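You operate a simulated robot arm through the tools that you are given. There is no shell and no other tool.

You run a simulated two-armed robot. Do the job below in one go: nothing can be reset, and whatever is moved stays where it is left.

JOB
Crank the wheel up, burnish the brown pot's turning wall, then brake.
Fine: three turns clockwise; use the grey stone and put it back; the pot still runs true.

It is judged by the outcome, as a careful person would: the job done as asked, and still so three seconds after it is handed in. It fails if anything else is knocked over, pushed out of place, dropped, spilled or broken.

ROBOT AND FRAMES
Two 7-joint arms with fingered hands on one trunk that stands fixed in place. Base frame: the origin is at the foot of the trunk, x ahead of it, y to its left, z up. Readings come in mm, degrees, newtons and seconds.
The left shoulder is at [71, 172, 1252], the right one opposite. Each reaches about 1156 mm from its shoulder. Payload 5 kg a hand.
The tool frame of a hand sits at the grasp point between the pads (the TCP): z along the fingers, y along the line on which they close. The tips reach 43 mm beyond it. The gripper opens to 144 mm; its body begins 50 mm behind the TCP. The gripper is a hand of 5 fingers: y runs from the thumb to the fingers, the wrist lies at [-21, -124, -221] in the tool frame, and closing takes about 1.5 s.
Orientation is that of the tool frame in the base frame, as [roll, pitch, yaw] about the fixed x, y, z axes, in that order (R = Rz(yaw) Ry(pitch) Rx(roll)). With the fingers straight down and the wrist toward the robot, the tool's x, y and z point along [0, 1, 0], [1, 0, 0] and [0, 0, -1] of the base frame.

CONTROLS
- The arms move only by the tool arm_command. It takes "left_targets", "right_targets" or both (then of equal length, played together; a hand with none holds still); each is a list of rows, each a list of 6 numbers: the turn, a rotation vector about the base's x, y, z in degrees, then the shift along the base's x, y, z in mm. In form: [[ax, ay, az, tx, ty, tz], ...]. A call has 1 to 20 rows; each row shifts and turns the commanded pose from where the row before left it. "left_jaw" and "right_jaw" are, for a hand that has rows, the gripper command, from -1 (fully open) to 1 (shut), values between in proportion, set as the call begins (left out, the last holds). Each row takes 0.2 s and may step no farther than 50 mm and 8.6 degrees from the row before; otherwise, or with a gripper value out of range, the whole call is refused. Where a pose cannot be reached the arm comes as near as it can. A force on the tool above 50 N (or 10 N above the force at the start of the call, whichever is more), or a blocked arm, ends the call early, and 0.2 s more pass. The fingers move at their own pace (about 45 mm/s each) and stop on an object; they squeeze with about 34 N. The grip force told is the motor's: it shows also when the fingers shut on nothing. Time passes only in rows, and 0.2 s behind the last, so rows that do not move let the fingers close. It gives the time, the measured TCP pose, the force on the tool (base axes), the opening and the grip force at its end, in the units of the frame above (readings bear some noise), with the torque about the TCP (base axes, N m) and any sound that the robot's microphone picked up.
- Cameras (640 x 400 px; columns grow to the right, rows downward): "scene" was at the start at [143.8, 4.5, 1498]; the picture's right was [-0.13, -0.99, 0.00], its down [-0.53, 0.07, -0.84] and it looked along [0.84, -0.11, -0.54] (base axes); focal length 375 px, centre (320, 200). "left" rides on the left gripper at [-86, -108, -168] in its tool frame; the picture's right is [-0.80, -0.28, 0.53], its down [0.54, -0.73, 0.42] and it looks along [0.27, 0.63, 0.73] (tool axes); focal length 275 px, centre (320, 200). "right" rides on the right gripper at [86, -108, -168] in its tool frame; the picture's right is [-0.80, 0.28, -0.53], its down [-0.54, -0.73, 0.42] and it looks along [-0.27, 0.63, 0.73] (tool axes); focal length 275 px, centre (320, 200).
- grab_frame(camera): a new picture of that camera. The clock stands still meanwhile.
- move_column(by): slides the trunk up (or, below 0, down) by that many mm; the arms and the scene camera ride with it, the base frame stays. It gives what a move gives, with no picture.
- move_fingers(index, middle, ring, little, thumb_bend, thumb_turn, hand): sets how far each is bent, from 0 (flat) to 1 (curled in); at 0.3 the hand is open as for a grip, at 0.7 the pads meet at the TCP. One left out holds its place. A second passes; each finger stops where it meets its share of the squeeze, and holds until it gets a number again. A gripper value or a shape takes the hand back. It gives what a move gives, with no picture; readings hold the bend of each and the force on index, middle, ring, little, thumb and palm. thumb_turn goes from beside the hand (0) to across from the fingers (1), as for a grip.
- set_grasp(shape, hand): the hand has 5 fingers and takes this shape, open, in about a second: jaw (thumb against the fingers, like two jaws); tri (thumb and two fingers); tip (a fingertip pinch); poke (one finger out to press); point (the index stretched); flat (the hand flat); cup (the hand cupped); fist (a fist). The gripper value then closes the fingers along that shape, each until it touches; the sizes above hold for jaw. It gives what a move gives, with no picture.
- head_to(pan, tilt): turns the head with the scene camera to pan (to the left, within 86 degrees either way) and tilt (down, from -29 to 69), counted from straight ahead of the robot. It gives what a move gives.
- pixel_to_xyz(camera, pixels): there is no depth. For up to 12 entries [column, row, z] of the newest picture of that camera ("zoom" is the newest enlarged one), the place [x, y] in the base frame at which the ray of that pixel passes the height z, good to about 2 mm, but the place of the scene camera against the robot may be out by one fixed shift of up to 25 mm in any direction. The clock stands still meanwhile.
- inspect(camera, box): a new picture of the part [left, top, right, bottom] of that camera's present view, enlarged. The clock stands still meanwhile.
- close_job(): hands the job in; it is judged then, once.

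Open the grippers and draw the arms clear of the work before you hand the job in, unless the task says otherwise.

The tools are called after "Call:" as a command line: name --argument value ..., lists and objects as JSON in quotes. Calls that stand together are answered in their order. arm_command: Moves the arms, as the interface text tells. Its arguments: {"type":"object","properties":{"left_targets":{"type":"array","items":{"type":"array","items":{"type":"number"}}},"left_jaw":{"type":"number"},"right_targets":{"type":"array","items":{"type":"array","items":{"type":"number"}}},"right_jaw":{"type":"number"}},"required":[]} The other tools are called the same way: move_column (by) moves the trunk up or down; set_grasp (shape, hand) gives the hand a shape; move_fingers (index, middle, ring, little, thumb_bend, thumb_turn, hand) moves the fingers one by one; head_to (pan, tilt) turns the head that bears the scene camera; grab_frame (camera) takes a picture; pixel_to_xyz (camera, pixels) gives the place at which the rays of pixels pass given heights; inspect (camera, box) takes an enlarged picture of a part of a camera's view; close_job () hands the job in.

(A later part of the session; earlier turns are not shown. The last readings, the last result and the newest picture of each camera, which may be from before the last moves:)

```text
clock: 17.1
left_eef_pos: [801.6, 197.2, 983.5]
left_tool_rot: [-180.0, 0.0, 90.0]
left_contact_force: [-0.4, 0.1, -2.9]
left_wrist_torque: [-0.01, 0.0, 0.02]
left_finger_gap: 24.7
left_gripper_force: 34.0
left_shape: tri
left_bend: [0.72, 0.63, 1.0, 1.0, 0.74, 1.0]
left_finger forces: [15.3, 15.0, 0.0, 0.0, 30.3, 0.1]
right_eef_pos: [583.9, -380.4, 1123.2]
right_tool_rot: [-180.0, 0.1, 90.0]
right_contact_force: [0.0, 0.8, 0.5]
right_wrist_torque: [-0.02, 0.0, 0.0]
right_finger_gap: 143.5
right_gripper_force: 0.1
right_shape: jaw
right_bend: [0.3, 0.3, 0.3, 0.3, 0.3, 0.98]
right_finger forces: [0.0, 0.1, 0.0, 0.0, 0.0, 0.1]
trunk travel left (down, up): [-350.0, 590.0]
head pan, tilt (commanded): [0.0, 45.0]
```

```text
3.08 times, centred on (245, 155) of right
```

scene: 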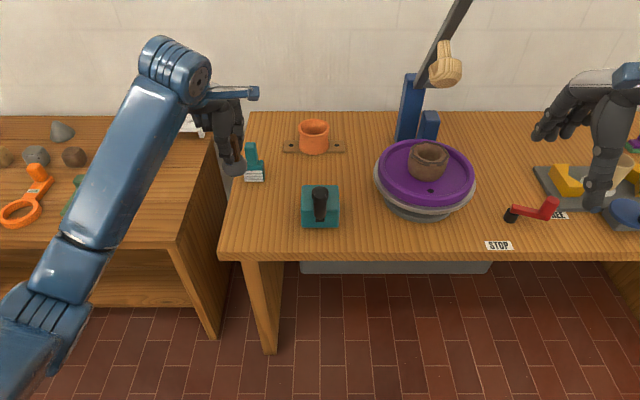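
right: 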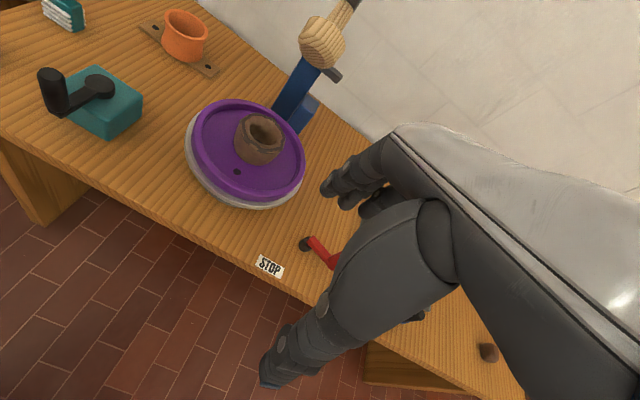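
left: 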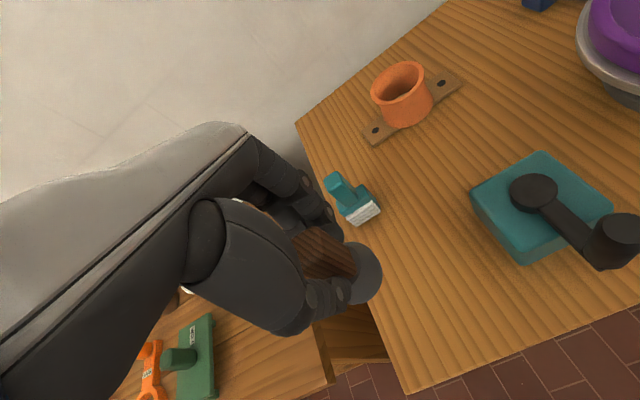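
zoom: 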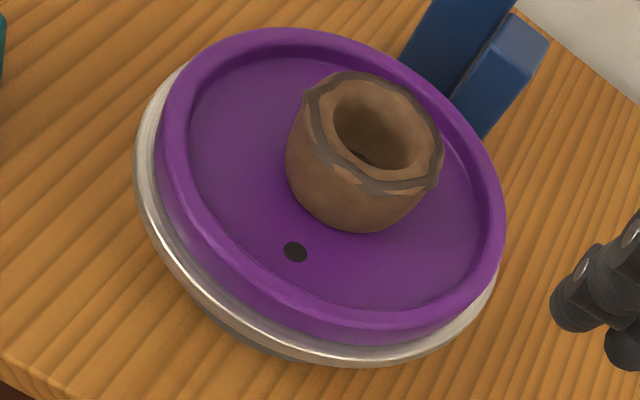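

Ball radius is about 28 mm, centred ≈ 68 mm below the TCP. Next I move the left hand (stone) aside to about (700,330,1010) and set the right hand to the tri shape for the crank knob.

Call:
set_grasp --hand "right" --shape "tri"

Call:
arm_command --left_targets '[[0, 0, 0, -20, 30, 7], [0, 0, 0, -20, 30, 7], [0, 0, 0, -20, 30, 7], [0, 0, 0, -20, 30, 7], [0, 0, 0, 0, 0, 0], [0, 0, 0, 0, 0, 0], [0, 0, 0, 0, 0, 0], [0, 0, 0, 0, 0, 0], [0, 0, 0, 0, 0, 0], [0, 0, 0, 0, 0, 0], [0, 0, 0, 0, 0, 0]]' --right_targets '[[0, 0, 0, 15, 38, -16], [0, 0, 0, 15, 38, -16], [0, 0, 0, 15, 38, -16], [0, 0, 0, 15, 38, -16], [0, 0, 0, 15, 38, -16], [0, 0, 0, 15, 38, -16], [0, 0, 0, 15, 38, -16], [0, 0, 0, 15, 38, -16], [0, 0, 0, 15, 38, -16], [0, 0, 0, 15, 38, -16], [0, 0, 0, 0, 0, 0]]' --right_jaw -0.2

Call:
grab_frame --camera "right"

Call:
grab_frame --camera "scene"

Call:
grab_frame --camera "left"

```text
clock: 18.0
left_eef_pos: [802.8, 198.0, 984.3]
left_tool_rot: [-179.9, 0.0, 90.0]
left_contact_force: [0.1, -0.1, -1.7]
left_wrist_torque: [0.02, -0.03, 0.0]
left_finger_gap: 24.5
left_gripper_force: 33.9
left_shape: tri
left_bend: [0.72, 0.63, 1.0, 1.0, 0.74, 1.0]
left_finger forces: [15.3, 15.0, 0.0, 0.0, 30.3, 0.0]
right_eef_pos: [582.5, -381.2, 1124.2]
right_tool_rot: [-180.0, 0.0, 90.1]
right_contact_force: [-0.5, 0.5, -0.1]
right_wrist_torque: [0.0, -0.03, 0.0]
right_finger_gap: 143.5
right_gripper_force: 0.0
right_shape: tri
right_bend: [0.3, 0.3, 0.99, 0.99, 0.3, 0.98]
right_finger forces: [0.0, 0.0, 0.0, 0.0, 0.0, 0.1]
trunk travel left (down, up): [-350.0, 590.0]
head pan, tilt (commanded): [0.0, 45.0]
```

```text
clock: 20.4
left_eef_pos: [722.7, 315.9, 1016.0]
left_tool_rot: [179.9, 0.0, 89.9]
left_contact_force: [0.7, -0.1, -1.8]
left_wrist_torque: [0.03, -0.04, 0.0]
left_finger_gap: 24.8
left_gripper_force: 33.9
left_shape: tri
left_bend: [0.72, 0.63, 1.0, 1.0, 0.74, 1.0]
left_finger forces: [15.3, 15.2, 0.0, 0.0, 30.6, 0.0]
right_eef_pos: [736.5, -4.8, 964.8]
right_tool_rot: [-179.9, 0.0, 89.9]
right_contact_force: [-0.5, -0.6, 0.5]
right_wrist_torque: [0.05, -0.01, 0.04]
right_finger_gap: 86.7
right_gripper_force: 0.0
right_shape: tri
right_bend: [0.74, 0.41, 0.99, 0.99, 0.65, 1.0]
right_finger forces: [0.0, 0.0, 0.1, 0.1, 0.0, 0.0]
trunk travel left (down, up): [-350.0, 590.0]
head pan, tilt (commanded): [0.0, 45.0]
```

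```text
taken
```

right: 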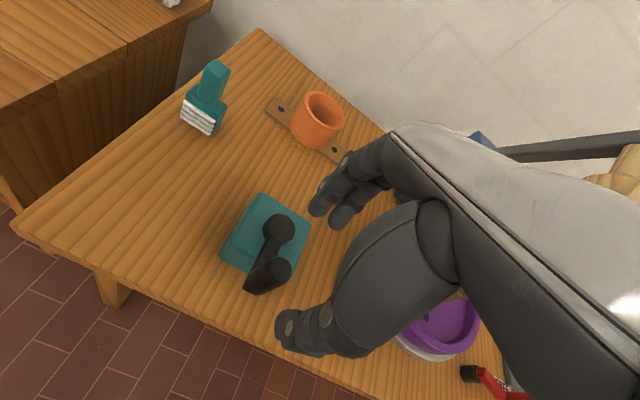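

```text
taken
```

scene: 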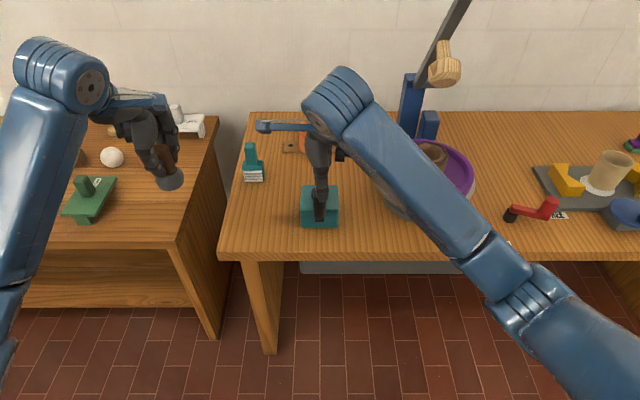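

```text
taken
```

left: 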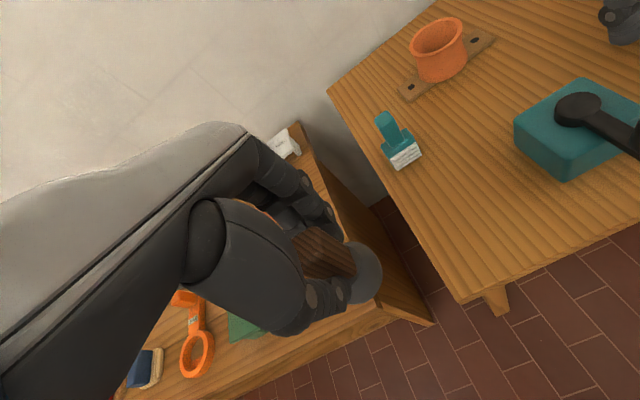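

The right hand is above the knob; the knob top shows at right-camera (275,270). I'll zoom to align precisely.

Call:
inspect --camera "right" --box '[210, 180, 350, 320]'

Call:
pixel_to_xyz --camera "right" --pixels '[[280, 228, 812], [280, 228, 830], [276, 268, 878], [276, 268, 890]]'

```text
2.86 times, centred on (280, 250) of right
```

zoom: 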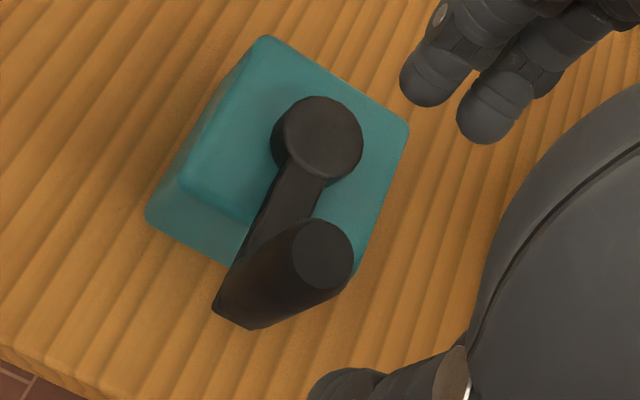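

```text
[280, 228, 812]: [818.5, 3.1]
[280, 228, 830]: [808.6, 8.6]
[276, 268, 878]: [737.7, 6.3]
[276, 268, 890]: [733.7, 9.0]
```

Knob top centre is at right (281,269.3). I'll convert it at a few heights.

Call:
pixel_to_xyz --camera "right" --pixels '[[281, 269.3, 870], [281, 269.3, 878], [281, 269.3, 886], [280, 227.9, 804], [280, 227.9, 812], [280, 227.9, 820]]'

```text
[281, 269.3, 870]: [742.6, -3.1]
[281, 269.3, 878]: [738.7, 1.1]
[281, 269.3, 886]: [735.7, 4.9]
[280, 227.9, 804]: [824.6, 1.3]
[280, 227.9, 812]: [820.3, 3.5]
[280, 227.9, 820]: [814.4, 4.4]
```

Both views agree: knob axis ≈ (739.5,0), hub ≈ (821,0). I'll lower the right hand onto the knob to TCP z≈870 and check.

Call:
arm_command --right_targets '[[0, 0, 0, 1, 1.7, -32], [0, 0, 0, 1, 1.7, -32], [0, 0, 0, 1, 1.6, -30], [0, 0, 0, 0, 0, 0]]'

Call:
inspect --camera "right" --box '[210, 180, 410, 340]'

Call:
inspect --camera "left" --box '[480, 60, 640, 200]'

Call:
inspect --camera "scene" --box '[250, 100, 400, 250]'

```text
clock: 21.4
left_eef_pos: [722.2, 317.1, 1015.5]
left_tool_rot: [179.9, 0.1, 90.0]
left_contact_force: [-0.2, 0.0, -1.7]
left_wrist_torque: [0.04, -0.01, -0.01]
left_finger_gap: 24.5
left_gripper_force: 34.5
left_shape: tri
left_bend: [0.72, 0.63, 1.0, 1.0, 0.74, 1.0]
left_finger forces: [15.3, 15.2, 0.1, 0.0, 30.6, 0.1]
right_eef_pos: [738.6, 2.6, 874.0]
right_tool_rot: [-179.9, 0.1, 90.1]
right_contact_force: [0.3, -0.7, 0.0]
right_wrist_torque: [0.01, 0.01, 0.02]
right_finger_gap: 86.6
right_gripper_force: 0.2
right_shape: tri
right_bend: [0.74, 0.41, 0.99, 0.99, 0.65, 1.0]
right_finger forces: [0.0, 0.0, 0.1, 0.0, 0.1, 0.0]
trunk travel left (down, up): [-350.0, 590.0]
head pan, tilt (commanded): [0.0, 45.0]
```

```text
2.50 times, centred on (310, 260) of right
```

zoom: 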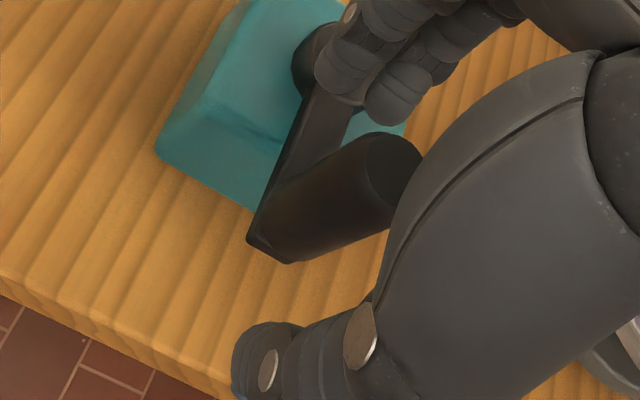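

```text
2.86 times, centred on (560, 130) of left
```

zoom: 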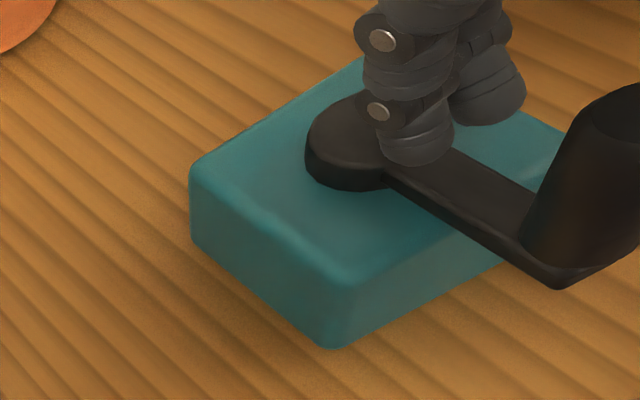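

```text
2.67 times, centred on (325, 175) of scene
```

zoom: 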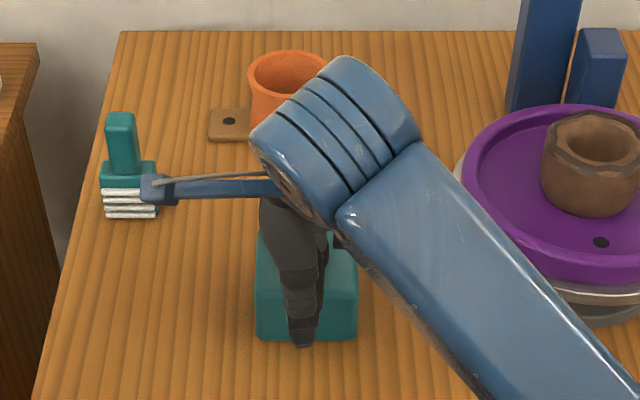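

The knob sits between the fingers and thumb with tips above the crank arm, no contact force. I'll close the right tri grip on the knob.

Call:
arm_command --right_targets '[[0, 0, 0, 0, 0, 0], [0, 0, 0, 0, 0, 0], [0, 0, 0, 0, 0, 0], [0, 0, 0, 0, 0, 0], [0, 0, 0, 0, 0, 0], [0, 0, 0, 0, 0, 0], [0, 0, 0, 0, 0, 0]]' --right_jaw 1

Call:
inspect --camera "right" --box '[210, 180, 410, 340]'

Call:
inspect --camera "left" --box '[480, 60, 640, 200]'

```text
clock: 23.0
left_eef_pos: [723.6, 317.2, 1015.8]
left_tool_rot: [-180.0, 0.0, 90.0]
left_contact_force: [-0.5, 0.0, -2.6]
left_wrist_torque: [-0.02, 0.02, -0.01]
left_finger_gap: 24.5
left_gripper_force: 34.0
left_shape: tri
left_bend: [0.72, 0.63, 1.0, 1.0, 0.74, 1.0]
left_finger forces: [15.3, 15.2, 0.0, 0.0, 30.5, 0.0]
right_eef_pos: [739.5, 3.9, 872.5]
right_tool_rot: [-179.9, 0.1, 90.1]
right_contact_force: [-0.3, 0.7, -2.2]
right_wrist_torque: [0.05, 0.0, 0.02]
right_finger_gap: 19.5
right_gripper_force: 33.6
right_shape: tri
right_bend: [0.72, 0.6, 1.0, 1.0, 0.74, 1.0]
right_finger forces: [12.1, 14.9, 0.0, 0.0, 29.2, 0.0]
trunk travel left (down, up): [-350.0, 590.0]
head pan, tilt (commanded): [0.0, 45.0]
```

```text
2.50 times, centred on (310, 260) of right
```

zoom: 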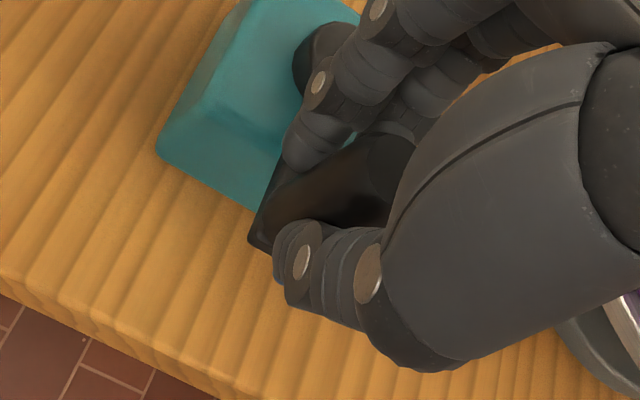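

```text
2.86 times, centred on (560, 130) of left
```

zoom: 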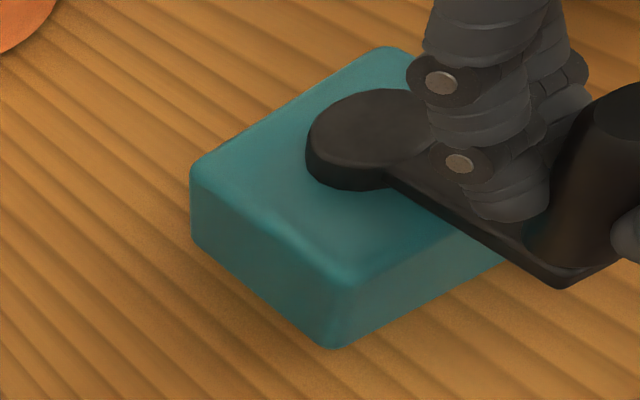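

The knob is gripped in a three-finger V (34 N, gap 19.5). I'll test with a 30° clockwise arc (knob moves toward +y) about the hub with radius 81 mm and read the forces.

Call:
arm_command --right_targets '[[0, 0, 0, 2.76, 20.96, 0], [0, 0, 0, 8.09, 19.54, 0]]'

Call:
inspect --camera "right" --box '[170, 140, 410, 340]'

Call:
grab_frame --camera "scene"

```text
clock: 23.6
left_eef_pos: [722.1, 317.2, 1015.3]
left_tool_rot: [180.0, 0.0, 90.0]
left_contact_force: [0.1, 0.3, -1.5]
left_wrist_torque: [0.0, 0.0, 0.04]
left_finger_gap: 24.5
left_gripper_force: 34.1
left_shape: tri
left_bend: [0.72, 0.63, 1.0, 1.0, 0.74, 1.0]
left_finger forces: [15.3, 15.2, 0.0, 0.0, 30.5, 0.1]
right_eef_pos: [749.3, 46.2, 872.9]
right_tool_rot: [-180.0, 0.1, 90.1]
right_contact_force: [-4.9, 1.9, -0.4]
right_wrist_torque: [0.04, 0.16, -0.03]
right_finger_gap: 19.2
right_gripper_force: 34.0
right_shape: tri
right_bend: [0.72, 0.61, 1.0, 1.0, 0.74, 1.0]
right_finger forces: [14.9, 16.6, 0.0, 0.0, 32.6, 0.0]
trunk travel left (down, up): [-350.0, 590.0]
head pan, tilt (commanded): [0.0, 45.0]
```

```text
2.00 times, centred on (290, 240) of right
```

zoom: 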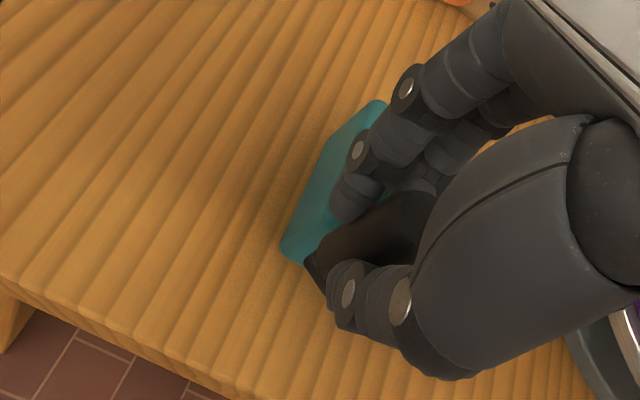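

```text
taken
```

scene: 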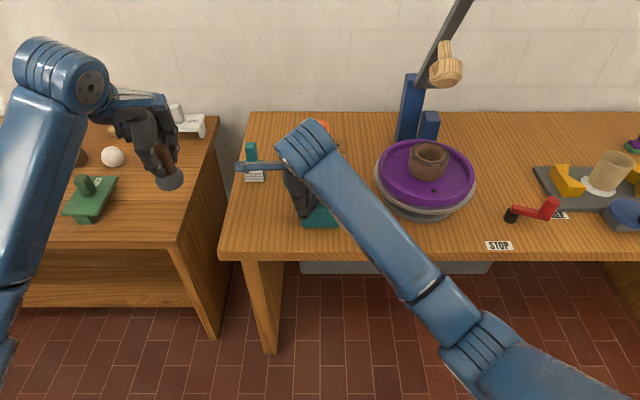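

Forces are small (≈5 N) and the crank moves. I'll zoom on the wheel to see how the marker moved.

Call:
inspect --camera "scene" --box '[360, 120, 490, 230]'

```text
3.64 times, centred on (425, 175) of scene
```

zoom: 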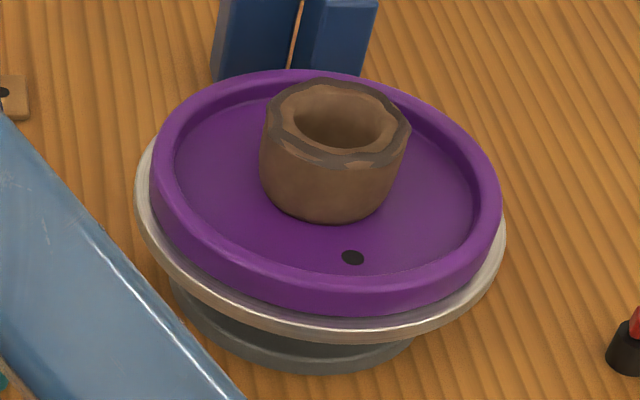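

The marker moved a little counter-clockwise (near side toward the right) as the crank went clockwise, so the crank does drive this wheel. I'll continue 60° more (to the +y side) at 20° per row and check forces.

Call:
arm_command --right_targets '[[0, 0, 0, 18.08, 21.55, 0], [0, 0, 0, 24.36, 14.07, 0], [0, 0, 0, 27.7, 4.88, 0]]'

Call:
inspect --camera "scene" --box '[240, 100, 490, 260]'

Call:
inspect --camera "right" --box '[170, 140, 410, 340]'

```text
clock: 24.4
left_eef_pos: [721.7, 319.1, 1015.0]
left_tool_rot: [180.0, 0.2, 90.1]
left_contact_force: [-0.4, 0.1, -3.1]
left_wrist_torque: [0.0, 0.02, 0.01]
left_finger_gap: 24.6
left_gripper_force: 33.8
left_shape: tri
left_bend: [0.72, 0.63, 1.0, 1.0, 0.74, 1.0]
left_finger forces: [15.3, 15.3, 0.0, 0.0, 30.6, 0.1]
right_eef_pos: [819.1, 88.0, 873.1]
right_tool_rot: [179.7, -0.1, 90.1]
right_contact_force: [-2.2, 12.7, 10.1]
right_wrist_torque: [0.38, 0.15, 0.01]
right_finger_gap: 19.7
right_gripper_force: 34.3
right_shape: tri
right_bend: [0.72, 0.61, 1.0, 1.0, 0.74, 1.0]
right_finger forces: [20.1, 16.6, 0.0, 0.0, 32.4, 0.1]
trunk travel left (down, up): [-350.0, 590.0]
head pan, tilt (commanded): [0.0, 45.0]
```

```text
2.50 times, centred on (365, 180) of scene
```

zoom: 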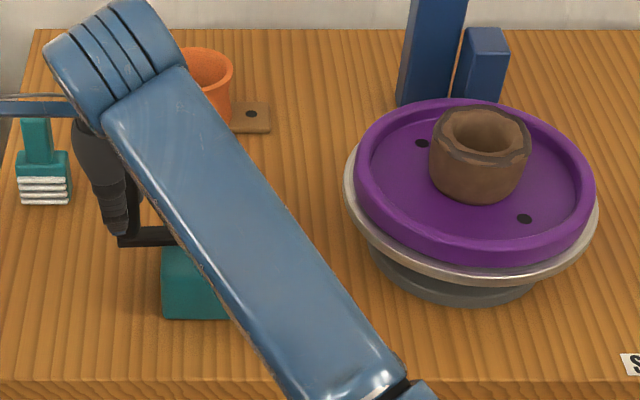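

```text
2.00 times, centred on (290, 240) of right
```

zoom: 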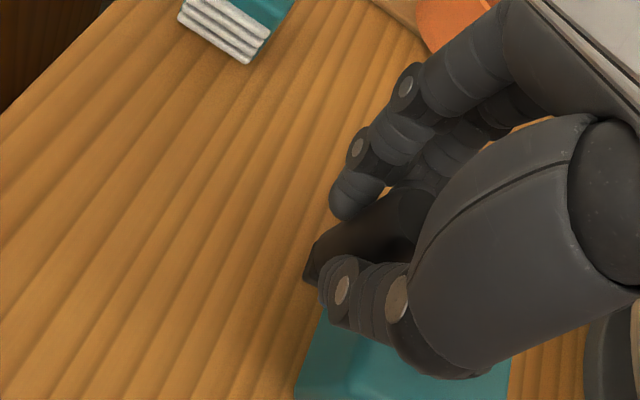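

At the +y side there is 12.7 N outward and 10 N upward on the hand, so my circle is slightly small/low here. I'll nudge 1.5 mm outward and 2 mm up and see how the forces change.

Call:
arm_command --right_targets '[[0, 0, 0, 0, 1.5, 2]]'

```text
clock: 24.8
left_eef_pos: [722.0, 318.5, 1015.5]
left_tool_rot: [-179.9, 0.1, 90.0]
left_contact_force: [0.3, -0.9, -1.4]
left_wrist_torque: [0.0, -0.01, 0.0]
left_finger_gap: 24.5
left_gripper_force: 34.0
left_shape: tri
left_bend: [0.72, 0.63, 1.0, 1.0, 0.74, 1.0]
left_finger forces: [15.4, 15.3, 0.1, 0.0, 30.6, 0.0]
right_eef_pos: [818.1, 88.0, 872.6]
right_tool_rot: [180.0, 0.0, 90.0]
right_contact_force: [0.4, 15.2, 7.6]
right_wrist_torque: [0.5, -0.05, 0.0]
right_finger_gap: 19.6
right_gripper_force: 34.1
right_shape: tri
right_bend: [0.72, 0.61, 1.0, 1.0, 0.74, 1.0]
right_finger forces: [21.5, 16.3, 0.0, 0.1, 31.3, 0.0]
trunk travel left (down, up): [-350.0, 590.0]
head pan, tilt (commanded): [0.0, 45.0]
```

The hand is still being pushed outward 15 N at TCP y≈88, so the true circle lies further out. I'll nudge 3 mm more in +y and hold a moment to read.

Call:
arm_command --right_targets '[[0, 0, 0, 0, 3, 1], [0, 0, 0, 0, 0, 0]]'

Call:
inspect --camera "right" --box '[210, 180, 370, 320]'

Call:
inspect --camera "left" --box '[440, 20, 640, 220]'

Call:
inspect --camera "scene" --box '[240, 100, 490, 260]'

```text
clock: 25.4
left_eef_pos: [722.1, 317.1, 1014.9]
left_tool_rot: [-180.0, 0.0, 90.0]
left_contact_force: [-1.3, 0.3, -2.3]
left_wrist_torque: [-0.03, 0.0, 0.05]
left_finger_gap: 24.8
left_gripper_force: 33.7
left_shape: tri
left_bend: [0.72, 0.63, 1.0, 1.0, 0.74, 1.0]
left_finger forces: [15.3, 15.3, 0.0, 0.0, 30.5, 0.0]
right_eef_pos: [819.0, 88.9, 873.0]
right_tool_rot: [-179.8, 0.1, 89.9]
right_contact_force: [0.1, 8.4, 2.6]
right_wrist_torque: [0.29, -0.04, 0.02]
right_finger_gap: 19.8
right_gripper_force: 34.1
right_shape: tri
right_bend: [0.72, 0.61, 1.0, 1.0, 0.74, 1.0]
right_finger forces: [18.9, 17.0, 0.1, 0.0, 30.1, 0.1]
trunk travel left (down, up): [-350.0, 590.0]
head pan, tilt (commanded): [0.0, 45.0]
```

```text
2.86 times, centred on (290, 250) of right
```

zoom: 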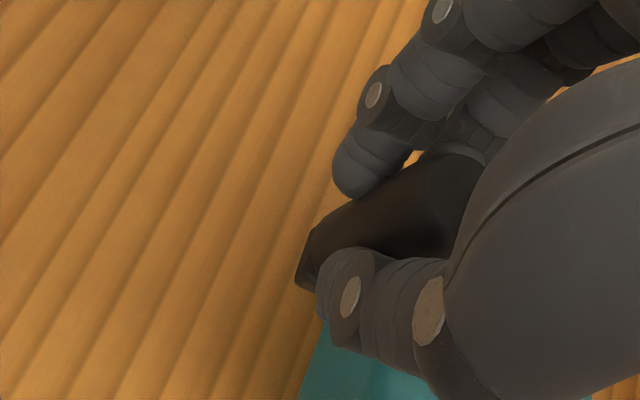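

```text
2.00 times, centred on (540, 120) of left
```

zoom: 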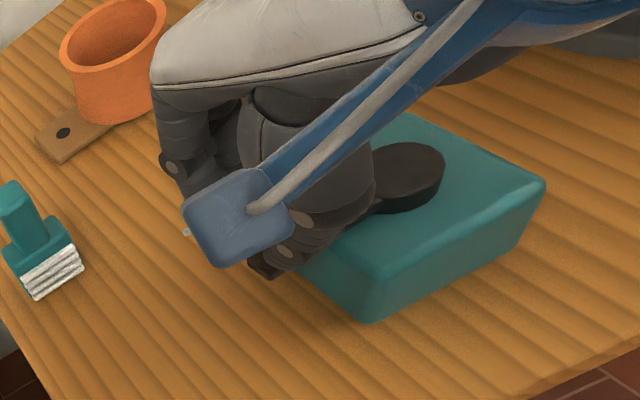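

```text
2.50 times, centred on (365, 180) of scene
```

zoom: 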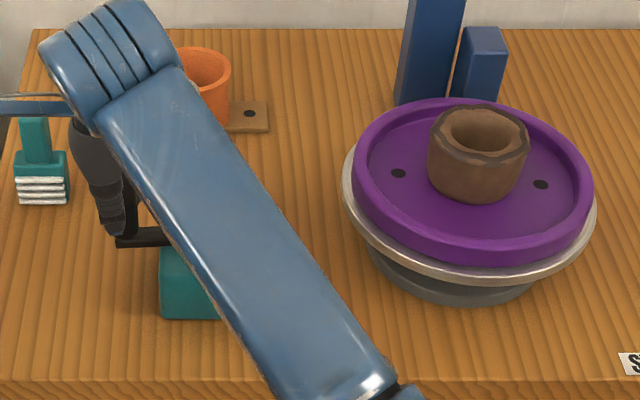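

Force fell to 8.4 N with 4.5 mm outward shift; fitting the contact points suggests a radius nearer 86 mm. I'll continue the arc 100° on the refitted circle and read forces on the far side.

Call:
arm_command --right_targets '[[0, 0, 0, 29.6, -0.7, 0], [0, 0, 0, 26.7, -13.4, 0], [0, 0, 0, 20.5, -21.7, 0], [0, 0, 0, 11.9, -27.4, 0], [0, 0, 0, 1.7, -29.8, 0]]'

Call:
inspect --camera "scene" --box '[240, 100, 490, 260]'

```text
clock: 26.6
left_eef_pos: [722.4, 315.6, 1015.7]
left_tool_rot: [-179.9, 0.0, 90.1]
left_contact_force: [-0.2, -0.9, -1.2]
left_wrist_torque: [0.06, -0.03, 0.04]
left_finger_gap: 24.7
left_gripper_force: 34.0
left_shape: tri
left_bend: [0.72, 0.63, 1.0, 1.0, 0.74, 1.0]
left_finger forces: [15.3, 15.3, 0.0, 0.1, 30.6, 0.0]
right_eef_pos: [909.2, -5.5, 873.2]
right_tool_rot: [179.9, 0.1, 89.7]
right_contact_force: [-3.8, 1.1, -4.0]
right_wrist_torque: [0.14, 0.1, -0.02]
right_finger_gap: 18.1
right_gripper_force: 34.6
right_shape: tri
right_bend: [0.72, 0.62, 1.0, 1.0, 0.74, 1.0]
right_finger forces: [14.9, 17.4, 0.0, 0.1, 30.3, 0.1]
trunk travel left (down, up): [-350.0, 590.0]
head pan, tilt (commanded): [0.0, 45.0]
```

```text
2.50 times, centred on (365, 180) of scene
```

zoom: 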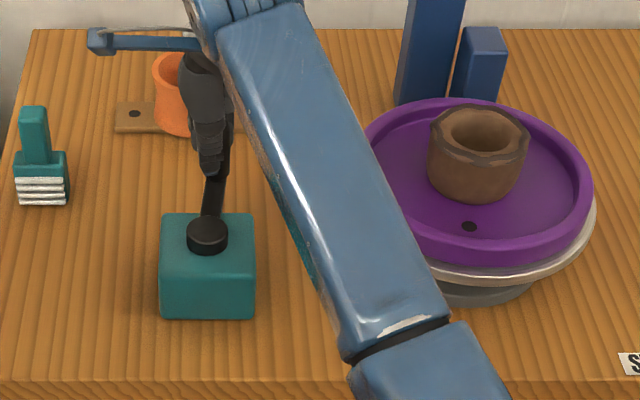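

On the far side the force is only ~4 N, giving a fitted circle: centre (822,5.6), radius 85 mm in command coordinates; crank is at ≈187°. The wheel's dots keep moving while the crank holds still, so it freewheels. I'll finish the first turn at 24° per row.

Call:
arm_command --right_targets '[[0, 0, 0, -16.83, -40.06, 0], [0, 0, 0, -26.27, -23.65, 0], [0, 0, 0, -33.61, -10.92, 0], [0, 0, 0, -35.16, 3.69, 0], [0, 0, 0, -30.61, 17.67, 0], [0, 0, 0, -20.77, 28.6, 0], [0, 0, 0, -7.35, 34.57, 0]]'

Call:
inspect --camera "scene" --box '[240, 100, 490, 260]'

Call:
inspect --camera "right" --box '[170, 140, 410, 340]'

```text
clock: 28.2
left_eef_pos: [721.2, 319.6, 1013.3]
left_tool_rot: [-179.9, 0.1, 90.1]
left_contact_force: [0.5, 0.7, -2.7]
left_wrist_torque: [-0.04, 0.04, -0.03]
left_finger_gap: 24.5
left_gripper_force: 34.3
left_shape: tri
left_bend: [0.72, 0.63, 1.0, 1.0, 0.74, 1.0]
left_finger forces: [15.3, 15.4, 0.0, 0.0, 30.5, 0.0]
right_eef_pos: [738.1, 11.9, 873.8]
right_tool_rot: [-179.9, -0.1, 90.2]
right_contact_force: [-9.3, -0.6, -4.5]
right_wrist_torque: [-0.06, 0.25, -0.09]
right_finger_gap: 18.0
right_gripper_force: 34.1
right_shape: tri
right_bend: [0.73, 0.6, 1.0, 1.0, 0.74, 1.0]
right_finger forces: [18.4, 18.3, 0.0, 0.0, 28.9, 0.1]
trunk travel left (down, up): [-350.0, 590.0]
head pan, tilt (commanded): [0.0, 45.0]
```

```text
2.50 times, centred on (365, 180) of scene
```

zoom: 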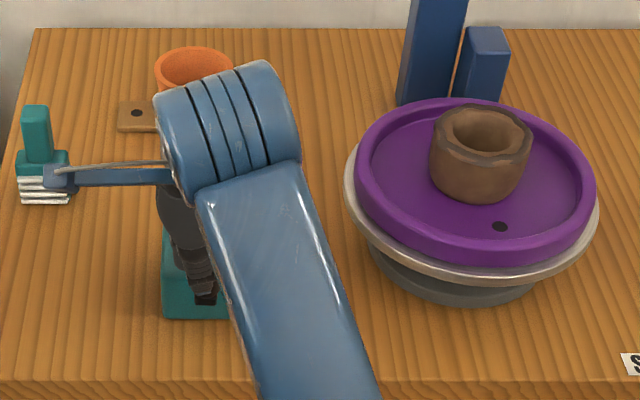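

```text
2.00 times, centred on (290, 240) of right
```

zoom: 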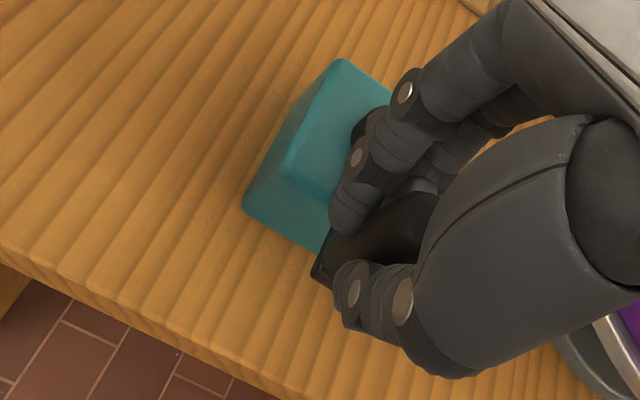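

One turn done with modest forces (9 N outward at the near side). I'll shift the circle 1.5 mm toward me and play 480° more.

Call:
arm_command --right_targets '[[0, 0, 0, 5.85, 34.57, 0], [0, 0, 0, 20.77, 28.6, 0], [0, 0, 0, 30.61, 17.67, 0], [0, 0, 0, 35.16, 3.69, 0], [0, 0, 0, 33.61, -10.92, 0], [0, 0, 0, 26.27, -23.65, 0], [0, 0, 0, 14.37, -32.29, 0], [0, 0, 0, 0, -35.34, 0], [0, 0, 0, -14.37, -32.29, 0], [0, 0, 0, -26.27, -23.65, 0], [0, 0, 0, -33.61, -10.92, 0], [0, 0, 0, -35.16, 3.69, 0], [0, 0, 0, -30.61, 17.67, 0], [0, 0, 0, -20.77, 28.6, 0], [0, 0, 0, -7.35, 34.57, 0], [0, 0, 0, 7.35, 34.57, 0], [0, 0, 0, 20.77, 28.6, 0], [0, 0, 0, 30.61, 17.67, 0], [0, 0, 0, 35.16, 3.69, 0], [0, 0, 0, 33.61, -10.92, 0]]'

Call:
inspect --camera "scene" --box '[240, 100, 490, 260]'

```text
clock: 31.8
left_eef_pos: [722.3, 318.1, 1015.3]
left_tool_rot: [-179.9, 0.1, 90.0]
left_contact_force: [0.8, 0.6, -1.8]
left_wrist_torque: [0.03, -0.02, -0.02]
left_finger_gap: 24.4
left_gripper_force: 34.5
left_shape: tri
left_bend: [0.72, 0.63, 1.0, 1.0, 0.74, 1.0]
left_finger forces: [15.2, 15.3, 0.0, 0.0, 30.4, 0.1]
right_eef_pos: [783.4, -32.3, 834.9]
right_tool_rot: [179.3, 8.3, 86.4]
right_contact_force: [0.0, 0.0, 6.1]
right_wrist_torque: [0.11, -0.06, -0.01]
right_finger_gap: 15.2
right_gripper_force: 34.3
right_shape: tri
right_bend: [0.73, 0.74, 1.0, 1.0, 0.79, 1.0]
right_finger forces: [0.1, 0.0, 0.0, 0.0, 0.0, 0.1]
trunk travel left (down, up): [-350.0, 590.0]
head pan, tilt (commanded): [0.0, 45.0]
stopped in row 18 (right hand): the arm was blocked; the commanded pose is now the measured one
```

```text
2.50 times, centred on (365, 180) of scene
```

zoom: 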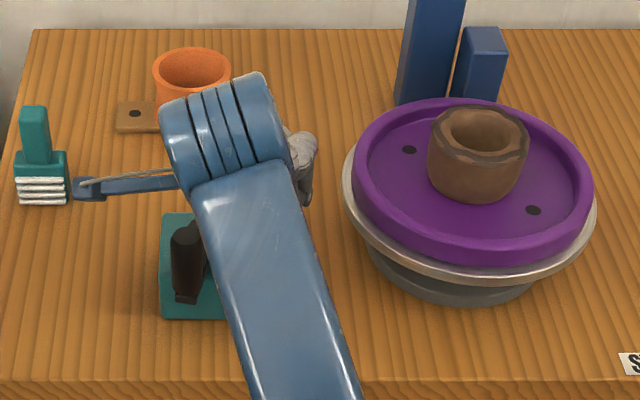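

The hand slipped off the knob and was blocked in row 18; I need to see the crank angle and what the hand is touching.

Call:
grab_frame --camera "right"

Call:
inspect --camera "scene" --box '[260, 120, 400, 240]'

Call:
inspect --camera "left" --box '[400, 0, 640, 240]'

```text
taken
```

right: 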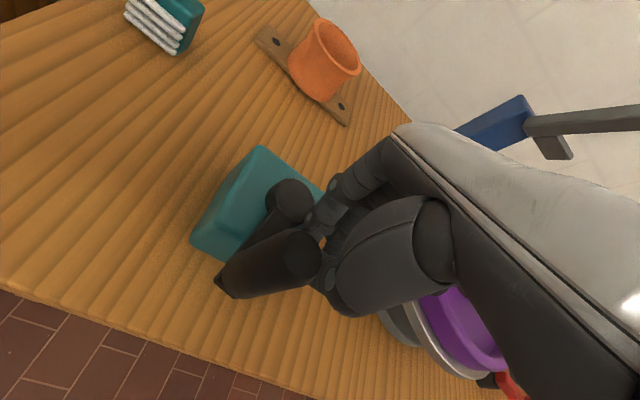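

```text
3.33 times, centred on (330, 180) of scene
```

zoom: 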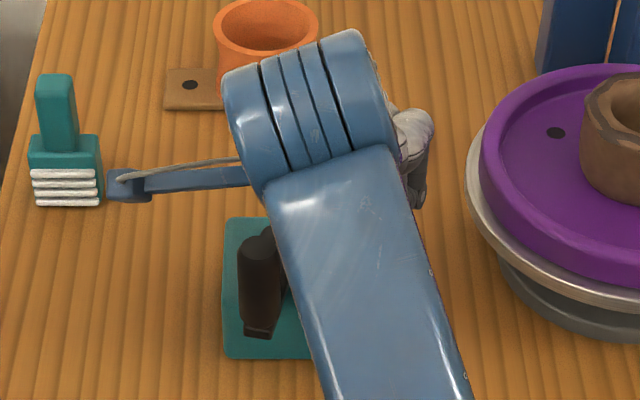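

```text
1.67 times, centred on (520, 120) of left
```

zoom: 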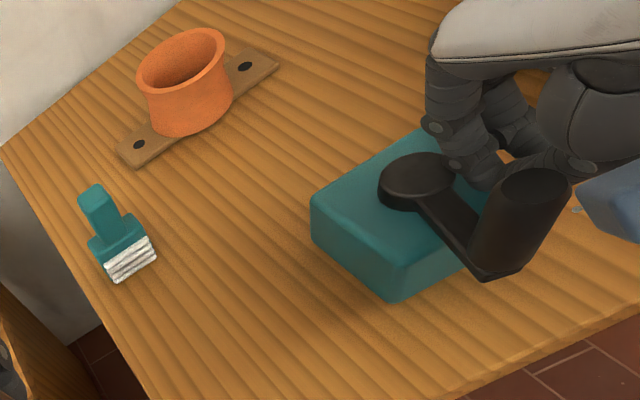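

The crank knob now sits ≈15° past the near position with the hand off it on the −y side. To know how far it really got, I'll measure the wheel's present speed: raise the hand one step and compare marker positions.

Call:
arm_command --right_targets '[[0, 0, 0, 0, -6, 30]]'

Call:
inspect --camera "scene" --box '[240, 100, 490, 260]'

```text
clock: 32.2
left_eef_pos: [722.6, 316.4, 1015.7]
left_tool_rot: [180.0, 0.0, 90.0]
left_contact_force: [-0.2, 0.7, -1.8]
left_wrist_torque: [0.02, -0.04, 0.04]
left_finger_gap: 24.7
left_gripper_force: 33.8
left_shape: tri
left_bend: [0.72, 0.63, 1.0, 1.0, 0.74, 1.0]
left_finger forces: [15.2, 15.3, 0.1, 0.0, 30.6, 0.0]
right_eef_pos: [784.0, -41.9, 861.3]
right_tool_rot: [179.5, 8.7, 86.2]
right_contact_force: [-0.2, -0.4, 0.1]
right_wrist_torque: [-0.02, 0.0, 0.02]
right_finger_gap: 15.2
right_gripper_force: 33.3
right_shape: tri
right_bend: [0.73, 0.74, 1.0, 1.0, 0.79, 1.0]
right_finger forces: [0.0, 0.0, 0.0, 0.0, 0.1, 0.0]
trunk travel left (down, up): [-350.0, 590.0]
head pan, tilt (commanded): [0.0, 45.0]
```

```text
2.50 times, centred on (365, 180) of scene
```

zoom: 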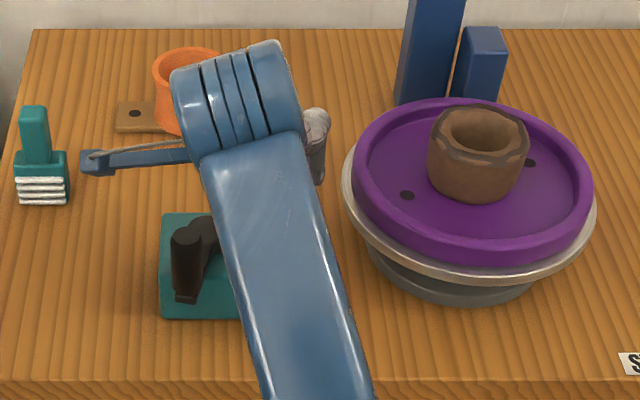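

The marker advanced ≈58° in 0.4 s (≈144°/s), close to the speed after the first turn, so the grip slipped right at the start of turn two: the crank has done about 1 turn + 15°. I'll raise and straighten the right hand, then regrip with the four-finger jaw shape.

Call:
arm_command --right_targets '[[4.35, 0, 1.9, 0, 0, 45], [4.35, 0, 1.9, 0, 0, 45], [0, 0, 0, -22, 31, 0], [0, 0, 0, -22, 31, 0]]'

Call:
set_grasp --hand "right" --shape "jaw"

Call:
inspect --camera "right" --box '[190, 160, 390, 340]'

Call:
inspect --camera "scene" --box '[240, 100, 490, 260]'

```text
clock: 33.4
left_eef_pos: [722.5, 317.2, 1015.1]
left_tool_rot: [-179.9, 0.2, 90.0]
left_contact_force: [-0.3, 0.3, -2.4]
left_wrist_torque: [0.01, 0.01, 0.05]
left_finger_gap: 24.6
left_gripper_force: 34.3
left_shape: tri
left_bend: [0.72, 0.63, 1.0, 1.0, 0.74, 1.0]
left_finger forces: [15.3, 15.2, 0.1, 0.1, 30.4, 0.0]
right_eef_pos: [767.1, -46.8, 954.2]
right_tool_rot: [177.4, 5.2, 86.5]
right_contact_force: [0.6, -0.1, -0.1]
right_wrist_torque: [0.01, -0.01, -0.01]
right_finger_gap: 15.1
right_gripper_force: 33.8
right_shape: tri
right_bend: [0.73, 0.74, 1.0, 1.0, 0.79, 1.0]
right_finger forces: [0.1, 0.1, 0.1, 0.1, 0.1, 0.0]
trunk travel left (down, up): [-350.0, 590.0]
head pan, tilt (commanded): [0.0, 45.0]
stopped in row 4 (right hand): the arm was blocked; the commanded pose is now the measured one
```

```text
clock: 34.3
left_eef_pos: [722.6, 316.7, 1015.8]
left_tool_rot: [-179.9, 0.0, 90.1]
left_contact_force: [0.2, -0.1, -1.6]
left_wrist_torque: [0.03, -0.01, 0.02]
left_finger_gap: 24.5
left_gripper_force: 33.6
left_shape: tri
left_bend: [0.72, 0.63, 1.0, 1.0, 0.74, 1.0]
left_finger forces: [15.3, 15.3, 0.0, 0.1, 30.5, 0.0]
right_eef_pos: [765.9, -47.2, 954.3]
right_tool_rot: [177.4, 5.1, 86.5]
right_contact_force: [-0.3, -0.1, 0.7]
right_wrist_torque: [0.02, 0.01, -0.03]
right_finger_gap: 143.7
right_gripper_force: 0.0
right_shape: jaw
right_bend: [0.3, 0.3, 0.3, 0.3, 0.3, 0.98]
right_finger forces: [0.0, 0.1, 0.0, 0.0, 0.0, 0.0]
trunk travel left (down, up): [-350.0, 590.0]
head pan, tilt (commanded): [0.0, 45.0]
```

```text
2.22 times, centred on (290, 250) of right
```

zoom: 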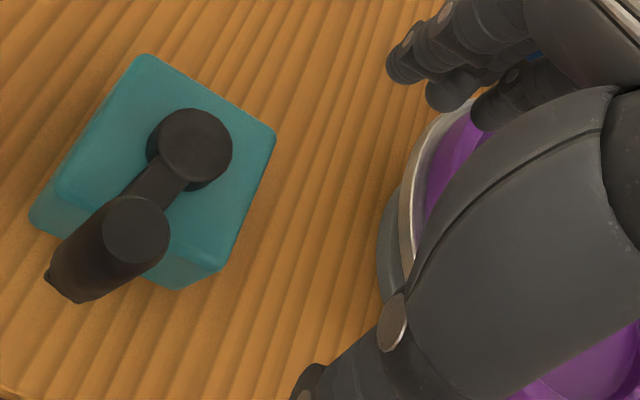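

```text
2.50 times, centred on (365, 180) of scene
```

zoom: 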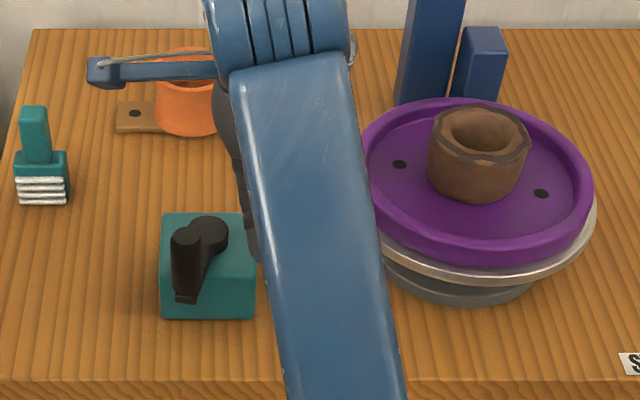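

The right arm itself is blocked (its elbow has drifted inward in the redundant joints), which explains the slip; the knob is free at ≈15° and the wheel coasts steadily at ≈150°/s. I'll look at the whole arm configuration.

Call:
head_to --pan -15 --tilt 60

Call:
grab_frame --camera "scene"

```text
clock: 35.1
left_eef_pos: [723.1, 316.4, 1014.9]
left_tool_rot: [-179.8, 0.0, 89.9]
left_contact_force: [0.7, 0.0, -2.3]
left_wrist_torque: [0.0, -0.04, -0.02]
left_finger_gap: 24.4
left_gripper_force: 33.9
left_shape: tri
left_bend: [0.72, 0.63, 1.0, 1.0, 0.74, 1.0]
left_finger forces: [15.3, 15.3, 0.1, 0.0, 30.4, 0.0]
right_eef_pos: [765.8, -46.5, 953.5]
right_tool_rot: [177.4, 5.0, 86.5]
right_contact_force: [0.2, 0.1, 0.4]
right_wrist_torque: [0.02, 0.01, 0.0]
right_finger_gap: 143.5
right_gripper_force: 0.0
right_shape: jaw
right_bend: [0.3, 0.3, 0.3, 0.3, 0.3, 0.98]
right_finger forces: [0.1, 0.0, 0.0, 0.0, 0.1, 0.1]
trunk travel left (down, up): [-350.0, 590.0]
head pan, tilt (commanded): [-15.0, 60.0]
```

```text
taken
```

scene: 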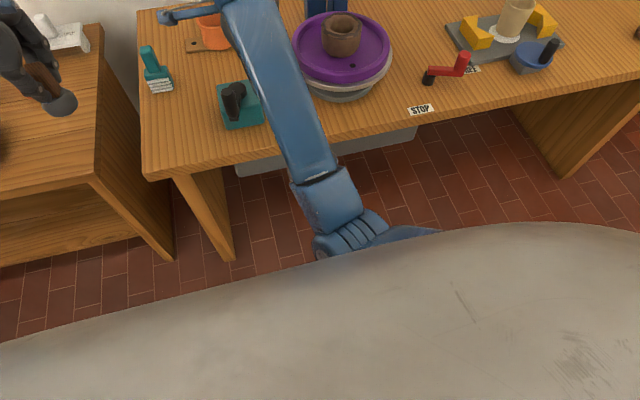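

The right elbow has swung in front of the chest and is jammed against the trunk. I'll raise the hand, straighten it, and carry it back out to the right so the elbow can swing outward again.

Call:
arm_command --right_targets '[[2.6, 1.15, 1.75, 0, -10, 40], [2.6, 1.15, 1.75, 0, -10, 40], [0, 0, 0, -5, -30, 35], [0, 0, 0, -10, -42, 20], [0, 0, 0, -10, -42, 20], [0, 0, 0, -10, -42, 20], [0, 0, 0, -10, -42, 20], [0, 0, 0, -10, -42, 20], [0, 0, 0, -10, -42, 20], [0, 0, 0, -10, -42, 0]]'

Call:
grab_frame --camera "scene"

```text
clock: 37.3
left_eef_pos: [722.4, 314.9, 1015.5]
left_tool_rot: [-179.9, -0.1, 90.0]
left_contact_force: [0.2, -1.0, -2.0]
left_wrist_torque: [0.06, -0.03, 0.04]
left_finger_gap: 24.7
left_gripper_force: 34.0
left_shape: tri
left_bend: [0.72, 0.63, 1.0, 1.0, 0.74, 1.0]
left_finger forces: [15.3, 15.3, 0.1, 0.0, 30.5, 0.0]
right_eef_pos: [723.0, -394.5, 1163.3]
right_tool_rot: [180.0, -0.4, 90.4]
right_contact_force: [-0.4, -1.0, -0.9]
right_wrist_torque: [0.08, 0.02, -0.01]
right_finger_gap: 143.6
right_gripper_force: 0.0
right_shape: jaw
right_bend: [0.3, 0.3, 0.3, 0.3, 0.3, 0.98]
right_finger forces: [0.1, 0.0, 0.0, 0.1, 0.1, 0.0]
right hand out of reach, approached as far as the arm can: row 6, 7, 8
trunk travel left (down, up): [-350.0, 590.0]
head pan, tilt (commanded): [-15.0, 60.0]
```

```text
taken
```

scene: 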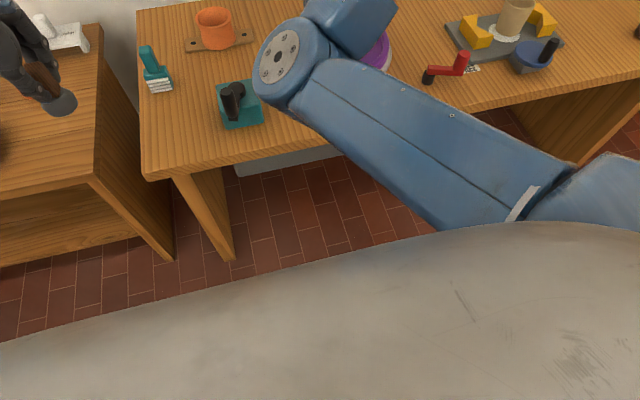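

The elbow has flipped to an inward, raised position. I'll yaw the right hand counter-clockwise (wrist toward the right side) while moving back and right, which should bring the elbow back outward.

Call:
arm_command --right_targets '[[0, 0, 7, -10, -10, 0], [0, 0, 7, -10, -10, 0], [0, 0, 7, -10, -10, 0], [0, 0, 7, -10, -10, 0], [0, 0, 7, -10, -10, 0], [0, 0, 7, -10, -10, 0], [0, 0, 0, 0, 0, 0]]'

Call:
grab_frame --camera "scene"

```text
clock: 38.9
left_eef_pos: [722.5, 317.3, 1014.1]
left_tool_rot: [-180.0, 0.1, 90.1]
left_contact_force: [0.6, 0.3, -1.6]
left_wrist_torque: [-0.01, -0.06, -0.01]
left_finger_gap: 24.5
left_gripper_force: 34.5
left_shape: tri
left_bend: [0.72, 0.63, 1.0, 1.0, 0.74, 1.0]
left_finger forces: [15.4, 15.3, 0.0, 0.1, 30.5, 0.0]
right_eef_pos: [667.0, -461.4, 1162.7]
right_tool_rot: [-180.0, -0.3, 132.2]
right_contact_force: [0.2, 0.4, -0.4]
right_wrist_torque: [-0.04, 0.03, 0.02]
right_finger_gap: 143.5
right_gripper_force: 0.0
right_shape: jaw
right_bend: [0.3, 0.3, 0.3, 0.3, 0.3, 0.98]
right_finger forces: [0.0, 0.0, 0.0, 0.0, 0.0, 0.1]
right hand out of reach, approached as far as the arm can: row 1, 2
trunk travel left (down, up): [-350.0, 590.0]
head pan, tilt (commanded): [-15.0, 60.0]
```

```text
taken
```

scene: 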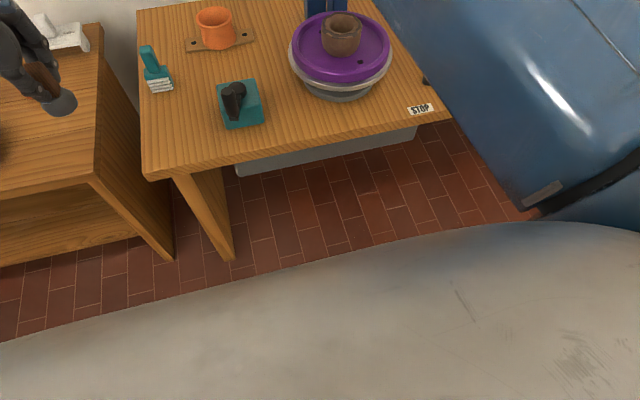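

The upper arm now passes high on the right. I'll look right to see where the elbow is.

Call:
head_to --pan -40 --tilt 25

Call:
grab_frame --camera "scene"

```text
clock: 39.9
left_eef_pos: [723.4, 317.4, 1014.1]
left_tool_rot: [-179.9, 0.0, 89.9]
left_contact_force: [0.3, 0.1, -2.1]
left_wrist_torque: [0.0, -0.01, 0.02]
left_finger_gap: 25.1
left_gripper_force: 34.4
left_shape: tri
left_bend: [0.72, 0.63, 1.0, 1.0, 0.74, 1.0]
left_finger forces: [15.3, 15.4, 0.0, 0.0, 30.5, 0.0]
right_eef_pos: [666.3, -462.0, 1162.9]
right_tool_rot: [-180.0, -0.3, 132.2]
right_contact_force: [-0.6, 1.1, -0.3]
right_wrist_torque: [-0.03, 0.01, -0.01]
right_finger_gap: 143.5
right_gripper_force: 0.0
right_shape: jaw
right_bend: [0.3, 0.3, 0.3, 0.3, 0.3, 0.98]
right_finger forces: [0.0, 0.0, 0.0, 0.0, 0.1, 0.0]
trunk travel left (down, up): [-350.0, 590.0]
head pan, tilt (commanded): [-40.0, 25.0]
```

```text
taken
```

scene: 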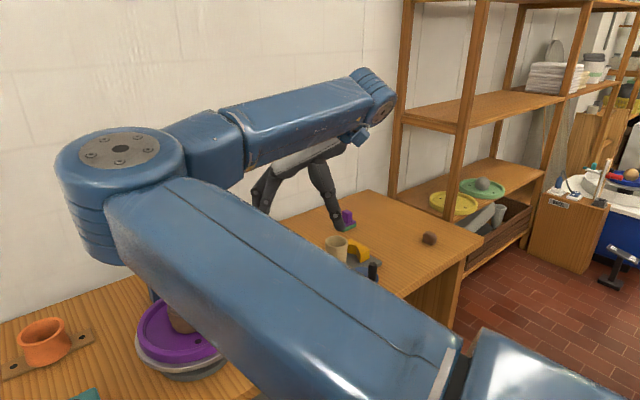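

The elbow is high and on the inner side. Since the joints drift with the direction of looping, I'll undo it with a counter-clockwise loop of the hand in free air (yawing back to 90°), well above the table and in front of the lever.

Call:
arm_command --right_targets '[[0, 0, -7, -5, -15, 0], [0, 0, -7, -5, -15, 0], [0, 0, -7, -5, -15, 0], [0, 0, -7, -5, -15, 0], [0, 0, -7, -5, -15, 0], [0, 0, -7, -5, -15, 0], [0, 0, 0, 40, 0, 0], [0, 0, 0, 40, 0, 0], [0, 0, 0, 40, 0, 0], [0, 0, 0, 30, 0, 0], [0, 0, 0, 0, 44, 0], [0, 0, 0, 0, 44, 0], [0, 0, 0, 0, 44, 0], [0, 0, 0, 0, 44, 0], [0, 0, 0, 0, 44, 0], [0, 0, 0, 0, 44, 0], [0, 0, 0, -45, 0, 0], [0, 0, 0, -45, 0, 0], [0, 0, 0, -45, 0, 0], [0, 0, 0, 0, 0, 0]]'

Call:
grab_frame --camera "scene"

```text
clock: 44.1
left_eef_pos: [722.6, 316.3, 1015.0]
left_tool_rot: [-179.9, 0.0, 90.0]
left_contact_force: [0.6, -0.3, -2.0]
left_wrist_torque: [0.02, -0.02, -0.01]
left_finger_gap: 25.0
left_gripper_force: 34.2
left_shape: tri
left_bend: [0.72, 0.63, 1.0, 1.0, 0.74, 1.0]
left_finger forces: [15.3, 15.3, 0.1, 0.0, 30.6, 0.0]
right_eef_pos: [758.8, -287.1, 1160.9]
right_tool_rot: [179.9, -0.2, 90.1]
right_contact_force: [0.0, -0.8, -0.6]
right_wrist_torque: [-0.03, -0.01, 0.0]
right_finger_gap: 143.9
right_gripper_force: 0.1
right_shape: jaw
right_bend: [0.3, 0.3, 0.3, 0.3, 0.3, 0.97]
right_finger forces: [0.0, 0.0, 0.0, 0.1, 0.0, 0.0]
right hand out of reach, approached as far as the arm can: row 17, 18, 19
trunk travel left (down, up): [-350.0, 590.0]
head pan, tilt (commanded): [-40.0, 25.0]
```

```text
taken
```

scene: 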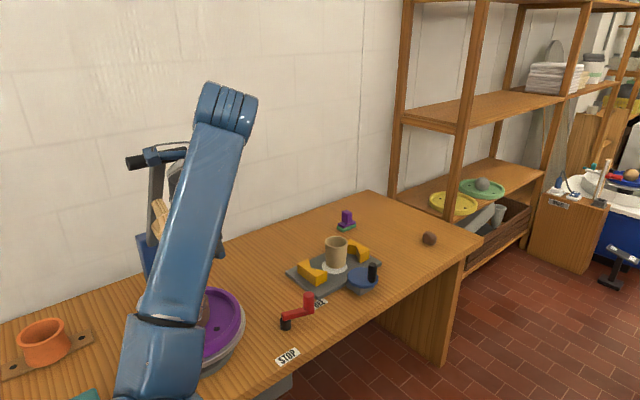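

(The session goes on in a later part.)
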